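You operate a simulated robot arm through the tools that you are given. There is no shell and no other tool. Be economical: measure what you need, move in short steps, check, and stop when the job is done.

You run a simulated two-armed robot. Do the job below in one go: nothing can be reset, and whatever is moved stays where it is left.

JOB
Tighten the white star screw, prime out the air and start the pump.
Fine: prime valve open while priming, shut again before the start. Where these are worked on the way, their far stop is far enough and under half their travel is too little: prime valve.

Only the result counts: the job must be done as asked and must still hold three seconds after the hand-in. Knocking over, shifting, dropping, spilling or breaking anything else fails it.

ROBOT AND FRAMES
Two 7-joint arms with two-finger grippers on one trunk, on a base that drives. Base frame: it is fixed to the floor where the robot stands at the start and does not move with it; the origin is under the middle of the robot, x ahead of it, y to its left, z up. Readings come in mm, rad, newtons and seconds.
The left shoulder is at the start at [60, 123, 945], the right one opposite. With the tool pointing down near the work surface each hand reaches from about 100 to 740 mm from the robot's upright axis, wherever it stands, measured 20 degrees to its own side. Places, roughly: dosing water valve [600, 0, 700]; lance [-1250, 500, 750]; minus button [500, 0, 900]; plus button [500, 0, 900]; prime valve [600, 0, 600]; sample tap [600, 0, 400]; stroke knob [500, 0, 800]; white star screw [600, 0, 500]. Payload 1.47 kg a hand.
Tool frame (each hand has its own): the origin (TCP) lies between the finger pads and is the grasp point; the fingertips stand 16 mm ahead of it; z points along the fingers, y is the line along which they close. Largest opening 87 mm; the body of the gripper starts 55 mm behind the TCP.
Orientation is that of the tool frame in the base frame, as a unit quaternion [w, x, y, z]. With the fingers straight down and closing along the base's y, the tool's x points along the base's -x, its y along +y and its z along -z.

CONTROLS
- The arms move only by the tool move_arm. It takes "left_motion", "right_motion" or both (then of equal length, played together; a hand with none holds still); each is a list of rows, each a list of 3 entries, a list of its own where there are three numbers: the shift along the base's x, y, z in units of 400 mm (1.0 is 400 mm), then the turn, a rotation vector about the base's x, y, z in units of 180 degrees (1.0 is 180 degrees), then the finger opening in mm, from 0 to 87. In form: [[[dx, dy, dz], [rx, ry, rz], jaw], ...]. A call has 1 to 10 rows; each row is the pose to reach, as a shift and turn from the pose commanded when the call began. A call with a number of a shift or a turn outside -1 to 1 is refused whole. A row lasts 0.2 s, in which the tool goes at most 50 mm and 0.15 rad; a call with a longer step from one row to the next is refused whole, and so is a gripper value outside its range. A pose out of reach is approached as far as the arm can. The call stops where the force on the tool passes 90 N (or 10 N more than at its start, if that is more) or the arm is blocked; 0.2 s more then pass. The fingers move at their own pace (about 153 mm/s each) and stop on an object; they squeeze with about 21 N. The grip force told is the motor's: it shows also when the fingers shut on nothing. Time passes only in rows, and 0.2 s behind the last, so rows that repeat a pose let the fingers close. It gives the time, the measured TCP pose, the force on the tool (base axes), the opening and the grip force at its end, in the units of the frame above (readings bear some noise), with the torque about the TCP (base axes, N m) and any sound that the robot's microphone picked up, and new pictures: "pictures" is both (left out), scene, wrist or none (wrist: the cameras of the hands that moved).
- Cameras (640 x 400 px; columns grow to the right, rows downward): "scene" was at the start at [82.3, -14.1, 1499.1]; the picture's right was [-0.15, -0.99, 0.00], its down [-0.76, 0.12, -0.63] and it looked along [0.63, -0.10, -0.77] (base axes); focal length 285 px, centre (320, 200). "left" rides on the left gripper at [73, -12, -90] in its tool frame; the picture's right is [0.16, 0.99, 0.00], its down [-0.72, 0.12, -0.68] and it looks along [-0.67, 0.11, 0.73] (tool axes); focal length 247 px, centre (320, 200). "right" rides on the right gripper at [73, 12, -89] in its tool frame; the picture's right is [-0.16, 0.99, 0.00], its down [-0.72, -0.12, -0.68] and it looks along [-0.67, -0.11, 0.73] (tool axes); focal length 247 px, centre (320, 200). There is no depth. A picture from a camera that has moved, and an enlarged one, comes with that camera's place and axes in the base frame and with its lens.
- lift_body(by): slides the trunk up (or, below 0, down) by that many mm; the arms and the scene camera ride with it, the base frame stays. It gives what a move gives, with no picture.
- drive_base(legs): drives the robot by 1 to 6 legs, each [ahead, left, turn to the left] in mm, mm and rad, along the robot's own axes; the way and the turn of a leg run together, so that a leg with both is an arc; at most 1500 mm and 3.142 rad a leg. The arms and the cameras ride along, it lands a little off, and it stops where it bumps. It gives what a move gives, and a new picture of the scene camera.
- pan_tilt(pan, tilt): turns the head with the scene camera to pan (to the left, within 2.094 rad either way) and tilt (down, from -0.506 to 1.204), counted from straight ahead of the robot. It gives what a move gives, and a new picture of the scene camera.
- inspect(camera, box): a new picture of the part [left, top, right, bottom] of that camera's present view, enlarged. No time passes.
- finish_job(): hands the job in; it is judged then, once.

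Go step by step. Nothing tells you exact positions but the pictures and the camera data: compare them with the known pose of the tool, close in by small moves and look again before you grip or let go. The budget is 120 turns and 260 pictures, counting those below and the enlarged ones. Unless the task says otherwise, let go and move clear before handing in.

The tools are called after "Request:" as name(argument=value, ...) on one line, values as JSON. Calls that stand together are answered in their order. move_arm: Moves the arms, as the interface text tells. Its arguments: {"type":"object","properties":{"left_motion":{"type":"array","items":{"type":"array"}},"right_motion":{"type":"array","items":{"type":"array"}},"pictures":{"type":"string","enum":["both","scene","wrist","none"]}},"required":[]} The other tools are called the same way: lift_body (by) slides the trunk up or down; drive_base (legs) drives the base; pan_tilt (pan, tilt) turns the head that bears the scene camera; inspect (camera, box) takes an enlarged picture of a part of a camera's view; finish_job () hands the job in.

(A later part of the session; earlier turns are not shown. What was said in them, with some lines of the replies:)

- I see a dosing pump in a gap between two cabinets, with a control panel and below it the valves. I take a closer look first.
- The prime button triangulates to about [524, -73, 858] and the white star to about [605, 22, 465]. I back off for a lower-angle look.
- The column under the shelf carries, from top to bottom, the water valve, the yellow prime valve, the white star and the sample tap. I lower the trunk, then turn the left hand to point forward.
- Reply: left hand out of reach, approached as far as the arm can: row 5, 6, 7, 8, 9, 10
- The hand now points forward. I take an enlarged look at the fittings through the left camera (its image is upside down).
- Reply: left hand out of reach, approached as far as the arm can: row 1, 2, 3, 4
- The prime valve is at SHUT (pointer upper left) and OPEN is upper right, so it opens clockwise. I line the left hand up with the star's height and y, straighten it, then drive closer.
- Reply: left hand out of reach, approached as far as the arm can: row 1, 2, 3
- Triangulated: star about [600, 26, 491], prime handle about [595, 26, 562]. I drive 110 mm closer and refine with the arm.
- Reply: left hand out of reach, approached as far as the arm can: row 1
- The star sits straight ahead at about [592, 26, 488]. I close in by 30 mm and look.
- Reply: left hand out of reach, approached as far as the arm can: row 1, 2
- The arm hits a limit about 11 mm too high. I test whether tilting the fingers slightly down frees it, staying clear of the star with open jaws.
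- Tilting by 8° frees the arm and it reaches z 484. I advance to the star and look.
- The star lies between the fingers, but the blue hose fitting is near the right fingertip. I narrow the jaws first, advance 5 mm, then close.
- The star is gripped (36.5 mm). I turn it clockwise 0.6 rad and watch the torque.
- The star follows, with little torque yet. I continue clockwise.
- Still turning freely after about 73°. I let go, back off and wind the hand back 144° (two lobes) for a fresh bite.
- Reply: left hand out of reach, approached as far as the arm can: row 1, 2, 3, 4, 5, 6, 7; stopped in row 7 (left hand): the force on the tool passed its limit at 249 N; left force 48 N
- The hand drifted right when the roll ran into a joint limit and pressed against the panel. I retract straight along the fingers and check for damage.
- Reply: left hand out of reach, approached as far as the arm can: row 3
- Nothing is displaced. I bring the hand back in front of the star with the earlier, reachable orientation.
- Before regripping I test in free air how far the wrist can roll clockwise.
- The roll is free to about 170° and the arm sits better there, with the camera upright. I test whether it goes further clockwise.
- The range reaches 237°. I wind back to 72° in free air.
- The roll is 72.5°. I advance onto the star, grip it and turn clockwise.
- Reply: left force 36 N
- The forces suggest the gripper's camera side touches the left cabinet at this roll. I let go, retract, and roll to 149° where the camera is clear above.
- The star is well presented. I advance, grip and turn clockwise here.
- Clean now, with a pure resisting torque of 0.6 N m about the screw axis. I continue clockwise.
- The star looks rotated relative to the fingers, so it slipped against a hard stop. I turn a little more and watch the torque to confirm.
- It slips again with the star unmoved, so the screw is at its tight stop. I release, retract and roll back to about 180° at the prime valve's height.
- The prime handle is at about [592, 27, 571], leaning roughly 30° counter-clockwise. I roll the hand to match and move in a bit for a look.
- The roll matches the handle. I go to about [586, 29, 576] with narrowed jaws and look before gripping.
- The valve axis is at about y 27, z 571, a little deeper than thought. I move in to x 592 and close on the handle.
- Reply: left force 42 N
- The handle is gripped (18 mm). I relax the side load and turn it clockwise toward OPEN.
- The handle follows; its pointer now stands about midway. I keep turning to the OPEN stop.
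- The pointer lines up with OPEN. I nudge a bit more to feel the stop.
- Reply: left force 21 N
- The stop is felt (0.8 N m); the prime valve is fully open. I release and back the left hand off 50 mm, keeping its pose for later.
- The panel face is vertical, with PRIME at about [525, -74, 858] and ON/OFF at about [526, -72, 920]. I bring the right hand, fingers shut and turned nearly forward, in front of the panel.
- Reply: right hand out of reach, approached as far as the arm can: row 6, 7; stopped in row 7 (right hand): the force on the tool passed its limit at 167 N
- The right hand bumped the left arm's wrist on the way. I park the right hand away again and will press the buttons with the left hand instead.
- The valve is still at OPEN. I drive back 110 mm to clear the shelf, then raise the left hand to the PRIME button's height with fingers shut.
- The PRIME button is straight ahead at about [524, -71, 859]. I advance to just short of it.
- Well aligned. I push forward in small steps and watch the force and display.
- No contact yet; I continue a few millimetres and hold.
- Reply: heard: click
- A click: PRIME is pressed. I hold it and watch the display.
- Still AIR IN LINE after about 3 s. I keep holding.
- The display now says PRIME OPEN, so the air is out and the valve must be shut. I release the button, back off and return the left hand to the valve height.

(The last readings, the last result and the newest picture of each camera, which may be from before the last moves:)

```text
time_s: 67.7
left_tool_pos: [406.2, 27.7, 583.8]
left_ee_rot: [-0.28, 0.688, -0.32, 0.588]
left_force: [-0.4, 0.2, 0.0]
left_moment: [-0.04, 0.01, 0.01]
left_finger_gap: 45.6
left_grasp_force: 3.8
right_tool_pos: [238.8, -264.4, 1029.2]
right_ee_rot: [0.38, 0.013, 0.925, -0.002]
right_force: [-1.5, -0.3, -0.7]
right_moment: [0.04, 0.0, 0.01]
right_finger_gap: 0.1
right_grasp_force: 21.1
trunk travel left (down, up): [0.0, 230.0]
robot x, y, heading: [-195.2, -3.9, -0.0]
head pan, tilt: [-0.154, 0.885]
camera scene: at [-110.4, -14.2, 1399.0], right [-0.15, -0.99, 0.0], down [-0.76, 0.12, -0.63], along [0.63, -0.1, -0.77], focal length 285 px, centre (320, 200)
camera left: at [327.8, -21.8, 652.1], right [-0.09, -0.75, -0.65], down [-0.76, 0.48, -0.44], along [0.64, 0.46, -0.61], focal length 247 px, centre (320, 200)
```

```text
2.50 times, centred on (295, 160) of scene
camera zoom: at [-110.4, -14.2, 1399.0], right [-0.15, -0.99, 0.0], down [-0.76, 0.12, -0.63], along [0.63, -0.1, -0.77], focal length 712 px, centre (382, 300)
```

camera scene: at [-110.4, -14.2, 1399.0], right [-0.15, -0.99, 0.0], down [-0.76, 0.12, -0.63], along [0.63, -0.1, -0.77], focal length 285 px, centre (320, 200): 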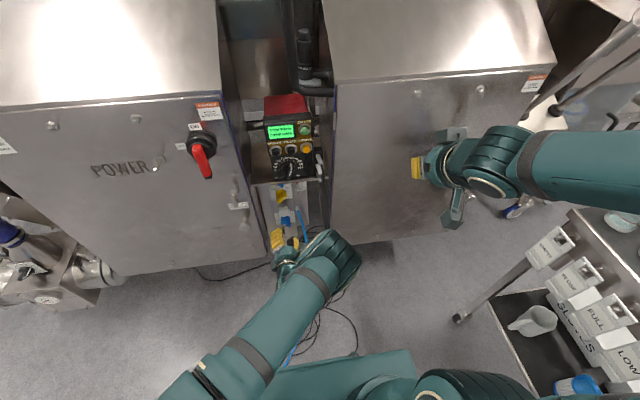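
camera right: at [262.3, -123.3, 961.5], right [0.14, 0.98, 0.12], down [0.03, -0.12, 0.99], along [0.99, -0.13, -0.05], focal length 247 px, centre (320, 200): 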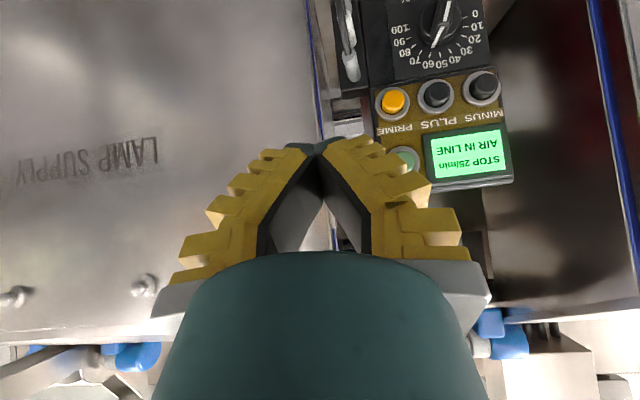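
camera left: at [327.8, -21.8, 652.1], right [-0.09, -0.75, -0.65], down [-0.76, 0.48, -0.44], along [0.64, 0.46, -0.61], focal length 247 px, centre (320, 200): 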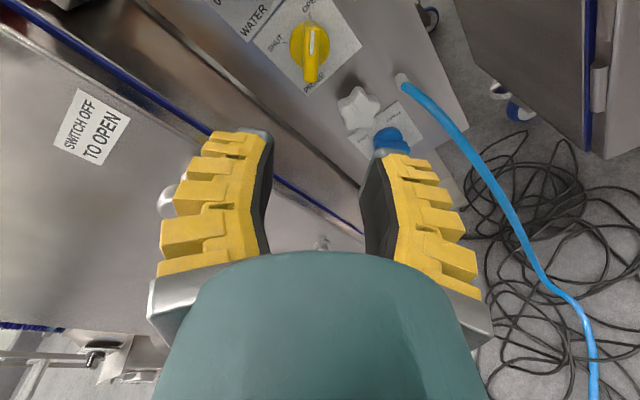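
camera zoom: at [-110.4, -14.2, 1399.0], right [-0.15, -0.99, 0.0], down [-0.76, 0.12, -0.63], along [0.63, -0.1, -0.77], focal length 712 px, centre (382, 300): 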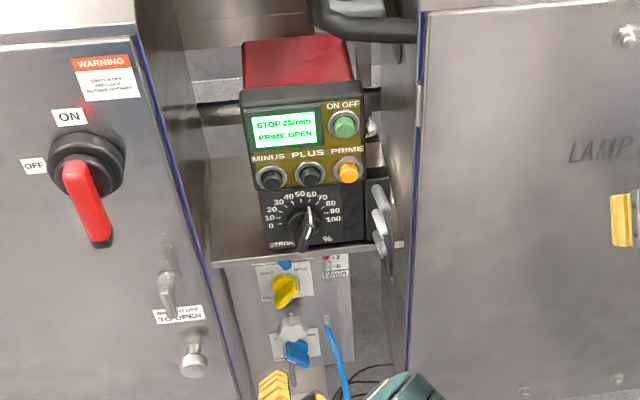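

Now I drive back in by 115 mm to the earlier stance and look at the valve.

Request:
drive_base(legs=[[115, 0, 0]])

Request:
inspect(camera="left", box=[120, 0, 520, 250])

```text
time_s: 68.9
left_tool_pos: [522.2, 24.9, 582.4]
left_ee_rot: [-0.278, 0.688, -0.322, 0.588]
left_force: [0.6, -0.7, -0.4]
left_moment: [0.03, 0.01, 0.02]
left_finger_gap: 45.7
left_grasp_force: 4.1
right_tool_pos: [353.9, -266.1, 1029.7]
right_ee_rot: [0.38, 0.015, 0.925, -0.004]
right_force: [0.7, 0.1, -0.2]
right_moment: [0.0, -0.04, 0.01]
right_finger_gap: 0.5
right_grasp_force: 20.9
trunk travel left (down, up): [0.0, 230.0]
robot x, y, heading: [-77.7, 0.4, -0.0]
head pan, tilt: [-0.154, 0.885]
camera scene: at [5.8, -14.7, 1398.9], right [-0.16, -0.99, 0.0], down [-0.76, 0.12, -0.63], along [0.63, -0.1, -0.77], focal length 285 px, centre (320, 200)
```

scene: 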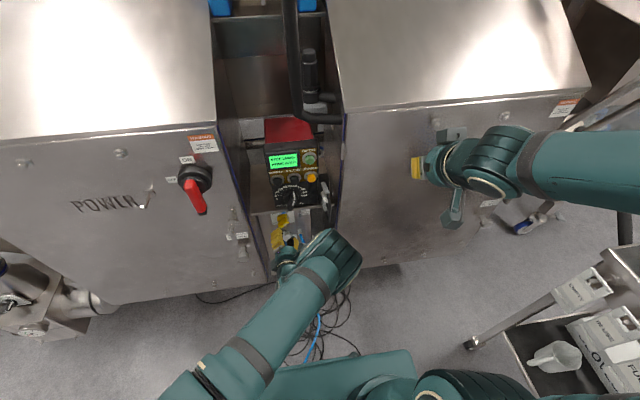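

```text
1.60 times, centred on (320, 125) of left
camera zoom: at [443.3, -23.3, 652.0], right [-0.1, -0.75, -0.65], down [-0.76, 0.48, -0.44], along [0.64, 0.45, -0.62], focal length 395 px, centre (320, 320)
```

zoom: 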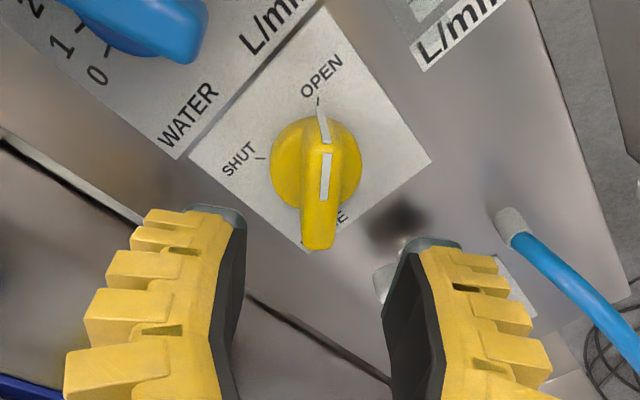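

The position matches the earlier retreat. I move in, grip the handle and turn counter-clockwise.

Request:
move_arm(left_motion=[[[0.08, 0, -0.008], [0, 0, 0], 40], [[0.166, 0, -0.017], [0, 0, 0], 40], [[0.166, 0, -0.017], [0, 0, 0], 5], [[0.166, 0, -0.017], [0, 0, 0], 5], [[0.166, 0, -0.017], [-0.04, 0, 0.006], 5], [[0.166, 0, -0.017], [-0.08, 0, 0.012], 5], [[0.166, 0, -0.017], [-0.12, 0, 0.018], 5], [[0.166, 0, -0.017], [-0.16, 0, 0.024], 5], [[0.166, 0, -0.017], [-0.2, 0, 0.03], 5], [[0.166, 0, -0.017], [-0.24, 0, 0.035], 5]], pictures="wrist")

```text
time_s: 71.1
left_tool_pos: [587.6, 25.9, 576.0]
left_ee_rot: [-0.038, 0.759, -0.043, 0.648]
left_force: [-12.5, -6.1, -15.3]
left_moment: [-0.01, 0.07, -0.06]
left_finger_gap: 8.7
left_grasp_force: 29.8
right_tool_pos: [352.4, -266.0, 1028.4]
right_ee_rot: [0.379, 0.015, 0.925, -0.004]
right_force: [0.2, 0.8, -0.6]
right_moment: [0.0, -0.02, -0.02]
right_finger_gap: 0.0
right_grasp_force: 21.1
trunk travel left (down, up): [0.0, 230.0]
robot x, y, heading: [-77.9, -2.3, -0.001]
head pan, tilt: [-0.154, 0.885]
camera left: at [511.7, 29.8, 662.6], right [0.01, -1.0, 0.04], down [-0.79, -0.03, -0.62], along [0.62, -0.03, -0.79], focal length 247 px, centre (320, 200)
```

left: 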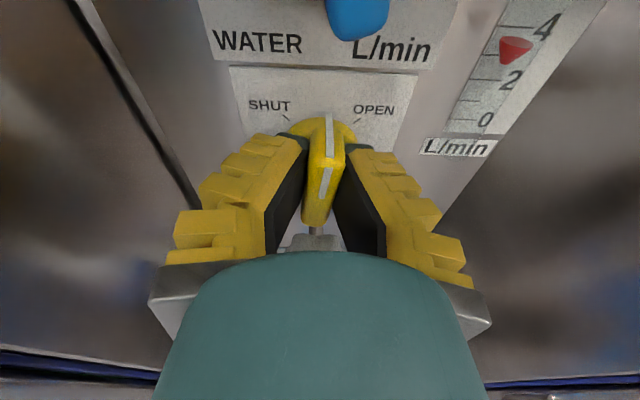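

The handle follows. I continue counter-clockwise to the SHUT stop.

Request:
move_arm(left_motion=[[[0, 0, 0], [-0.04, 0, 0.006], 5], [[0, 0, 0], [-0.08, 0, 0.012], 5], [[0, 0, 0], [-0.12, 0, 0.018], 5], [[0, 0, 0], [-0.16, 0, 0.024], 5], [[0, 0, 0], [-0.2, 0, 0.03], 5], [[0, 0, 0], [-0.23, 0, 0.034], 5]], pictures="wrist")

```text
time_s: 72.5
left_tool_pos: [587.4, 25.8, 575.3]
left_ee_rot: [0.198, 0.725, 0.229, 0.618]
left_force: [-18.9, 6.1, -17.2]
left_moment: [0.04, 0.23, -0.35]
left_finger_gap: 6.1
left_grasp_force: 30.4
right_tool_pos: [352.2, -264.9, 1029.8]
right_ee_rot: [0.379, 0.014, 0.925, -0.003]
right_force: [0.5, -0.3, -0.1]
right_moment: [-0.05, 0.01, -0.01]
right_finger_gap: 0.0
right_grasp_force: 20.8
trunk travel left (down, up): [0.0, 230.0]
robot x, y, heading: [-75.4, -2.0, -0.005]
head pan, tilt: [-0.154, 0.885]
camera left: at [508.2, 79.8, 642.1], right [0.11, -0.72, 0.69], down [-0.76, -0.51, -0.41], along [0.65, -0.48, -0.59], focal length 247 px, centre (320, 200)
```

left: 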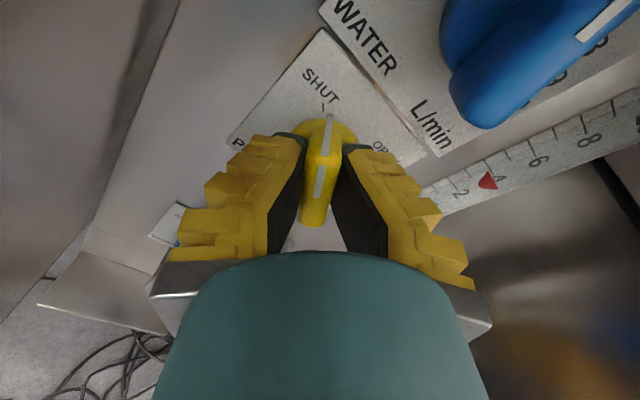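

The pointer is almost at SHUT with no stop torque yet. I nudge further.

Request:
move_arm(left_motion=[[[0, 0, 0], [-0.03, 0, 0.0045], 5], [[0, 0, 0], [-0.06, 0, 0.009], 5]], pictures="wrist")

```text
time_s: 73.1
left_tool_pos: [587.5, 27.7, 576.2]
left_ee_rot: [0.256, 0.7, 0.296, 0.598]
left_force: [-15.8, 10.8, -16.9]
left_moment: [0.45, 0.09, -0.46]
left_finger_gap: 7.0
left_grasp_force: 30.2
right_tool_pos: [353.1, -264.3, 1029.1]
right_ee_rot: [0.379, 0.014, 0.925, -0.003]
right_force: [0.7, 0.1, 0.2]
right_moment: [-0.04, 0.0, -0.01]
right_finger_gap: 0.2
right_grasp_force: 21.7
trunk travel left (down, up): [0.0, 230.0]
robot x, y, heading: [-76.5, -0.7, -0.004]
head pan, tilt: [-0.154, 0.885]
camera left: at [506.7, 89.2, 631.3], right [0.12, -0.57, 0.81], down [-0.74, -0.6, -0.31], along [0.66, -0.56, -0.5], focal length 247 px, centre (320, 200)
```

left: 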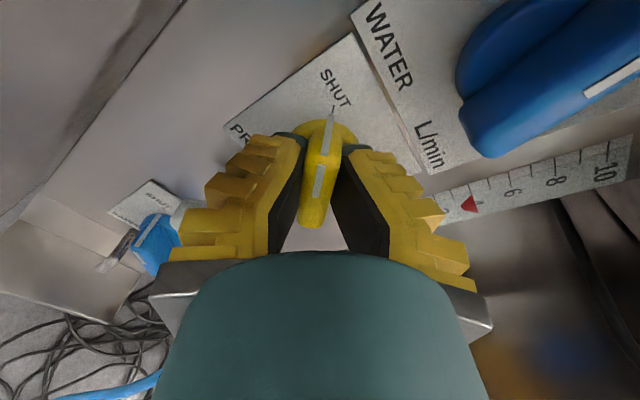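

Torque 0.45 N m and the pointer on the SHUT mark. One last small nudge, then release and back off.

Request:
move_arm(left_motion=[[[0, 0, 0], [-0.02, 0, 0.003], 5], [[0, 0, 0], [-0.02, 0, 0.003], 5], [[0, 0, 0], [-0.01, 0, 0.0015], 40], [[0, 0, 0], [-0.01, 0, 0.0015], 40], [[-0.1, 0, 0.0145], [0, 0, 0], 40], [[-0.2, 0, 0.02], [0.03, 0, -0.0045], 40]], pictures="wrist")

Request:
inspect(camera="scene", box=[250, 100, 350, 260])

```text
time_s: 74.5
left_tool_pos: [508.9, 25.7, 583.3]
left_ee_rot: [0.229, 0.712, 0.262, 0.61]
left_force: [-0.5, 0.1, -0.1]
left_moment: [-0.03, 0.01, 0.01]
left_finger_gap: 45.9
left_grasp_force: 3.8
right_tool_pos: [352.5, -266.3, 1028.3]
right_ee_rot: [0.38, 0.015, 0.925, -0.003]
right_force: [0.6, -0.3, -0.2]
right_moment: [0.03, -0.04, 0.01]
right_finger_gap: 0.0
right_grasp_force: 21.5
trunk travel left (down, up): [0.0, 230.0]
robot x, y, heading: [-80.3, -1.4, 0.001]
head pan, tilt: [-0.154, 0.885]
camera left: at [428.1, 83.6, 644.4], right [0.11, -0.65, 0.75], down [-0.75, -0.55, -0.36], along [0.65, -0.52, -0.55], focal length 247 px, centre (320, 200)
```

left: 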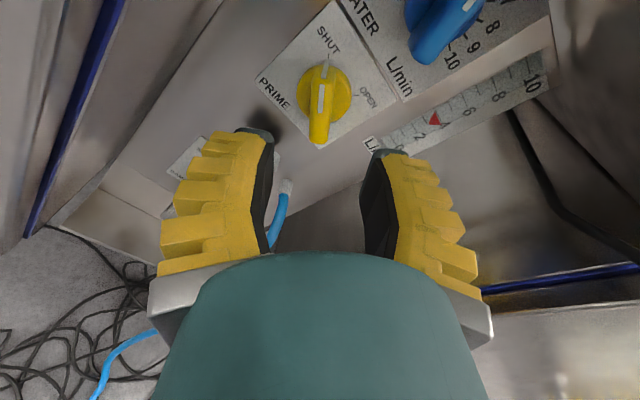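

```text
2.50 times, centred on (300, 180) of scene
camera zoom: at [4.6, -14.8, 1399.1], right [-0.16, -0.99, 0.0], down [-0.76, 0.12, -0.63], along [0.63, -0.1, -0.77], focal length 712 px, centre (370, 250)
```

zoom: 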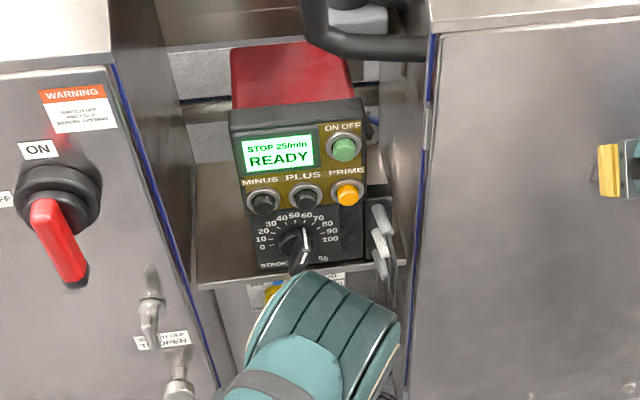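

The display says READY. I back off again and raise the left hand, fingers shut, to the ON/OFF button.

Request:
drive_base(legs=[[-115, 0, 0]])

Request:
move_arm(left_motion=[[[0, 0, 0.1], [0.03, 0, -0.004], 30], [[0, -0.03, 0.2], [0.06, 0, -0.009], 10], [[0, -0.07, 0.3], [0.09, 0, -0.013], 0], [[0, -0.11, 0.4], [0.12, 0, -0.017], 0], [[0, -0.14, 0.5], [0.15, 0, -0.022], 0], [[0, -0.17, 0.6], [0.18, 0, -0.026], 0], [[0, -0.2, 0.7], [0.2, 0, -0.029], 0], [[0, -0.225, 0.8], [0.22, 0, -0.032], 0], [[0, -0.245, 0.85], [0.22, 0, -0.032], 0]])

```text
time_s: 75.8
left_tool_pos: [395.6, 26.4, 583.3]
left_ee_rot: [0.229, 0.712, 0.263, 0.61]
left_force: [0.1, -0.4, 0.5]
left_moment: [0.0, -0.03, 0.03]
left_finger_gap: 45.7
left_grasp_force: 4.2
right_tool_pos: [238.5, -265.8, 1030.0]
right_ee_rot: [0.38, 0.013, 0.925, -0.002]
right_force: [0.3, 0.0, -0.7]
right_moment: [-0.02, -0.02, 0.01]
right_finger_gap: 0.0
right_grasp_force: 20.9
trunk travel left (down, up): [0.0, 230.0]
robot x, y, heading: [-190.8, -2.2, -0.003]
head pan, tilt: [-0.154, 0.885]
camera scene: at [-109.6, -14.3, 1399.2], right [-0.16, -0.99, 0.0], down [-0.76, 0.12, -0.63], along [0.63, -0.1, -0.77], focal length 285 px, centre (320, 200)
```

scene: 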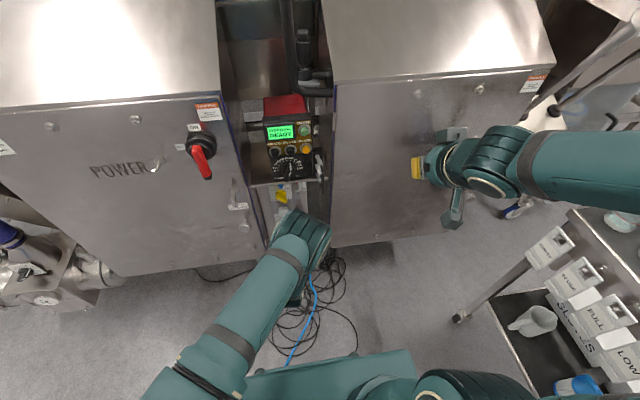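

```text
time_s: 77.8
left_tool_pos: [395.7, -71.3, 923.8]
left_ee_rot: [0.003, 0.76, 0.003, 0.65]
left_force: [0.1, -0.6, -0.7]
left_moment: [-0.03, 0.01, 0.0]
left_finger_gap: 0.1
left_grasp_force: 20.7
right_tool_pos: [239.8, -265.3, 1029.6]
right_ee_rot: [0.38, 0.014, 0.925, -0.003]
right_force: [-0.5, -0.5, 0.1]
right_moment: [-0.01, 0.02, 0.0]
right_finger_gap: 0.0
right_grasp_force: 20.9
trunk travel left (down, up): [0.0, 230.0]
robot x, y, heading: [-188.4, 1.5, -0.005]
head pan, tilt: [-0.154, 0.885]
camera scene: at [-108.8, -14.4, 1399.0], right [-0.16, -0.99, 0.0], down [-0.76, 0.12, -0.63], along [0.63, -0.1, -0.77], focal length 285 px, centre (320, 200)
camera left: at [319.0, -57.8, 1010.6], right [0.03, -0.99, 0.17], down [-0.78, -0.12, -0.61], along [0.62, -0.11, -0.78], focal length 247 px, centre (320, 200)
```

scene: 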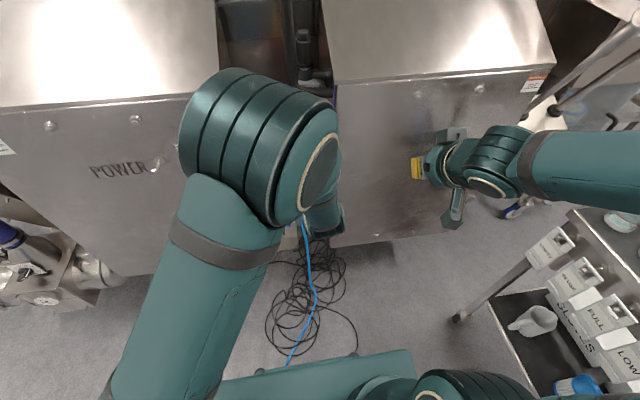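
left: 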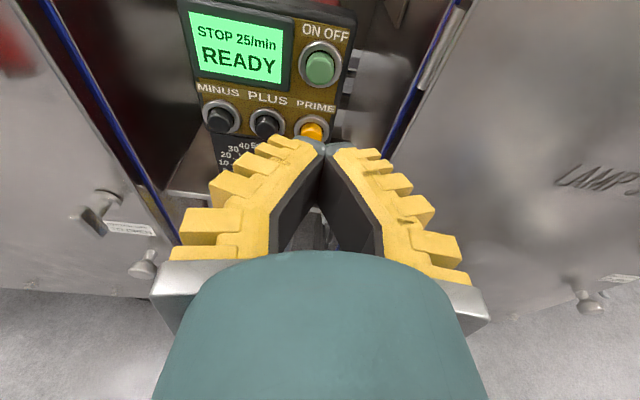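

ON/OFF is straight ahead at about [528, -67, 919]. I advance to just short of it.

Request:
move_arm(left_motion=[[[0.12, 0.005, 0], [0, 0, 0], 0], [[0.235, 0.008, -0.003], [0, 0, 0], 0]], pictures="wrist")

```text
time_s: 78.3
left_tool_pos: [489.8, -69.0, 921.6]
left_ee_rot: [0.003, 0.759, 0.005, 0.651]
left_force: [0.7, -1.0, -0.8]
left_moment: [-0.03, -0.03, -0.01]
left_finger_gap: 0.2
left_grasp_force: 21.2
right_tool_pos: [240.1, -266.2, 1028.6]
right_ee_rot: [0.379, 0.015, 0.925, -0.004]
right_force: [0.7, 0.6, 0.1]
right_moment: [-0.01, 0.02, 0.0]
right_finger_gap: 0.0
right_grasp_force: 20.6
trunk travel left (down, up): [0.0, 230.0]
robot x, y, heading: [-189.9, -0.3, -0.005]
head pan, tilt: [-0.154, 0.885]
camera left: at [413.8, -55.5, 1008.0], right [0.03, -0.99, 0.17], down [-0.78, -0.12, -0.61], along [0.62, -0.11, -0.78], focal length 247 px, centre (320, 200)
```

left: 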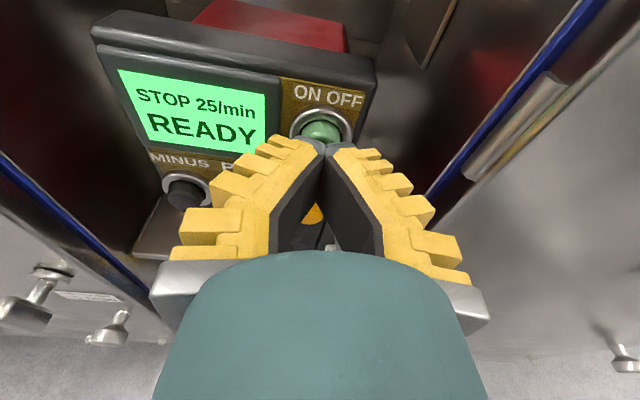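

Aligned. I press once, to the same depth at which PRIME clicked.

Request:
move_arm(left_motion=[[[0.02, 0, 0], [0, 0, 0], 0], [[0.032, 0, 0], [0, 0, 0], 0], [[0.042, 0, 0], [0, 0, 0], 0], [[0.05, 0, 0], [0, 0, 0], 0], [[0.05, 0, 0], [0, 0, 0], 0]], pictures="wrist")

```text
time_s: 79.5
left_tool_pos: [507.5, -68.1, 921.6]
left_ee_rot: [0.004, 0.759, 0.004, 0.651]
left_force: [-16.6, 1.2, 1.0]
left_moment: [-0.11, -0.14, 0.02]
left_finger_gap: 6.1
left_grasp_force: 28.1
right_tool_pos: [237.0, -264.7, 1030.9]
right_ee_rot: [0.381, 0.015, 0.924, -0.003]
right_force: [0.8, 0.0, 0.5]
right_moment: [-0.03, 0.02, -0.05]
right_finger_gap: 0.0
right_grasp_force: 20.6
trunk travel left (down, up): [0.0, 230.0]
robot x, y, heading: [-191.9, 2.8, -0.003]
head pan, tilt: [-0.154, 0.885]
heard: click
camera left: at [431.0, -55.4, 1008.1], right [0.03, -0.99, 0.17], down [-0.78, -0.12, -0.61], along [0.62, -0.12, -0.78], focal length 247 px, centre (320, 200)
```

left: 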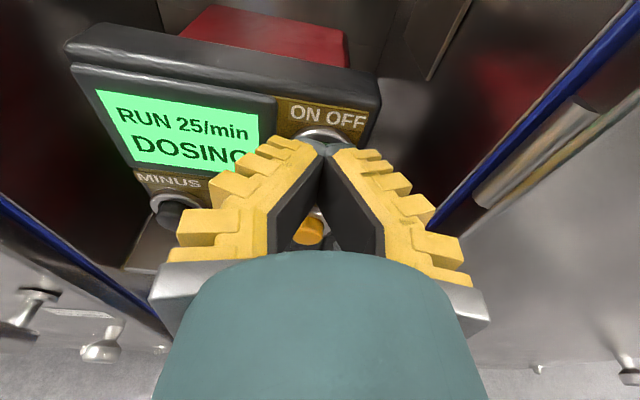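

RUN 25/min, DOSING: the pump has started. I withdraw the hand straight back and check the display and valves.

Request:
move_arm(left_motion=[[[-0.1, 0, 0], [0, 0, 0], 0], [[-0.2, 0, 0], [0, 0, 0], 0], [[-0.3, 0.02, 0], [0, 0, 0], 0], [[-0.35, 0.1, 0], [0, 0, 0], 0], [[-0.38, 0.2, 0], [0, 0, 0], 0], [[-0.4, 0.3, 0], [0, 0, 0], 0], [[-0.4, 0.4, 0], [0, 0, 0], 0]], pictures="none")

Request:
drive_base(legs=[[-150, 0, 0]])

Request:
inspect(camera="scene", box=[250, 80, 340, 220])

```text
time_s: 81.2
left_tool_pos: [349.8, 92.3, 922.6]
left_ee_rot: [0.003, 0.759, 0.005, 0.651]
left_force: [-0.7, 0.3, 0.0]
left_moment: [-0.02, 0.02, 0.02]
left_finger_gap: 0.0
left_grasp_force: 27.9
right_tool_pos: [239.7, -265.3, 1030.0]
right_ee_rot: [0.38, 0.014, 0.925, -0.002]
right_force: [0.0, 0.7, -0.5]
right_moment: [-0.03, 0.03, -0.02]
right_finger_gap: 0.0
right_grasp_force: 20.5
trunk travel left (down, up): [0.0, 230.0]
robot x, y, heading: [-190.0, -0.9, -0.007]
head pan, tilt: [-0.154, 0.885]
```

```text
time_s: 82.5
left_tool_pos: [201.0, 92.8, 923.8]
left_ee_rot: [0.003, 0.759, 0.005, 0.651]
left_force: [0.6, 0.3, 0.1]
left_moment: [0.03, -0.02, 0.01]
left_finger_gap: 0.0
left_grasp_force: 28.7
right_tool_pos: [89.7, -263.3, 1030.4]
right_ee_rot: [0.38, 0.014, 0.925, -0.004]
right_force: [0.6, 0.2, 0.3]
right_moment: [0.01, 0.0, 0.02]
right_finger_gap: 0.0
right_grasp_force: 20.7
trunk travel left (down, up): [0.0, 230.0]
robot x, y, heading: [-342.1, -0.5, -0.002]
head pan, tilt: [-0.154, 0.885]
camera scene: at [-258.7, -14.1, 1399.2], right [-0.15, -0.99, 0.0], down [-0.76, 0.12, -0.63], along [0.63, -0.1, -0.77], focal length 285 px, centre (320, 200)
```

scene: 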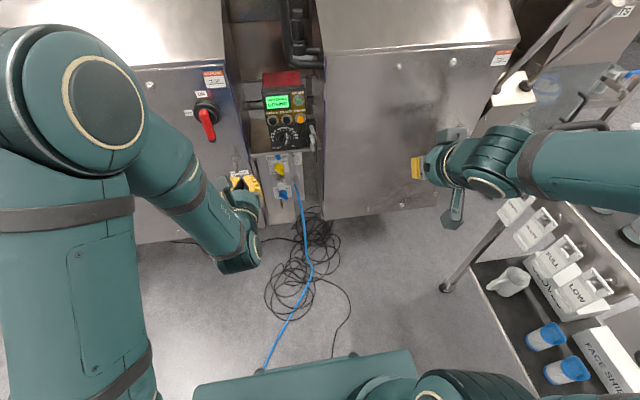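

```text
2.86 times, centred on (295, 150) of scene
camera zoom: at [-258.7, -14.1, 1399.2], right [-0.15, -0.99, 0.0], down [-0.76, 0.12, -0.63], along [0.63, -0.1, -0.77], focal length 814 px, centre (391, 343)
```

zoom: 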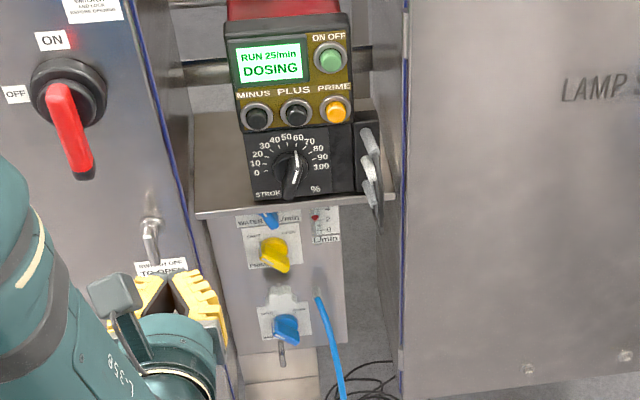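

The pump shows RUN 25/min, DOSING, the prime valve is at SHUT and both hands are clear. I hand in.

Request:
finish_job()

```text
The job is handed in.
```

The white star screw is tight, the air is primed out and the pump is running: the display shows "RUN 25/min, DOSING". The prime valve was open to its stop for priming and shut again before the start.

- **Screw:** it turned about 110° clockwise. After that the fingers slipped while the star stayed put, so I took it as tight.
- **Bumps:** the left hand pressed hard against the pump column once (249 N). The two arms also touched each other once (167 N). I saw nothing moved or damaged in the pictures afterwards.
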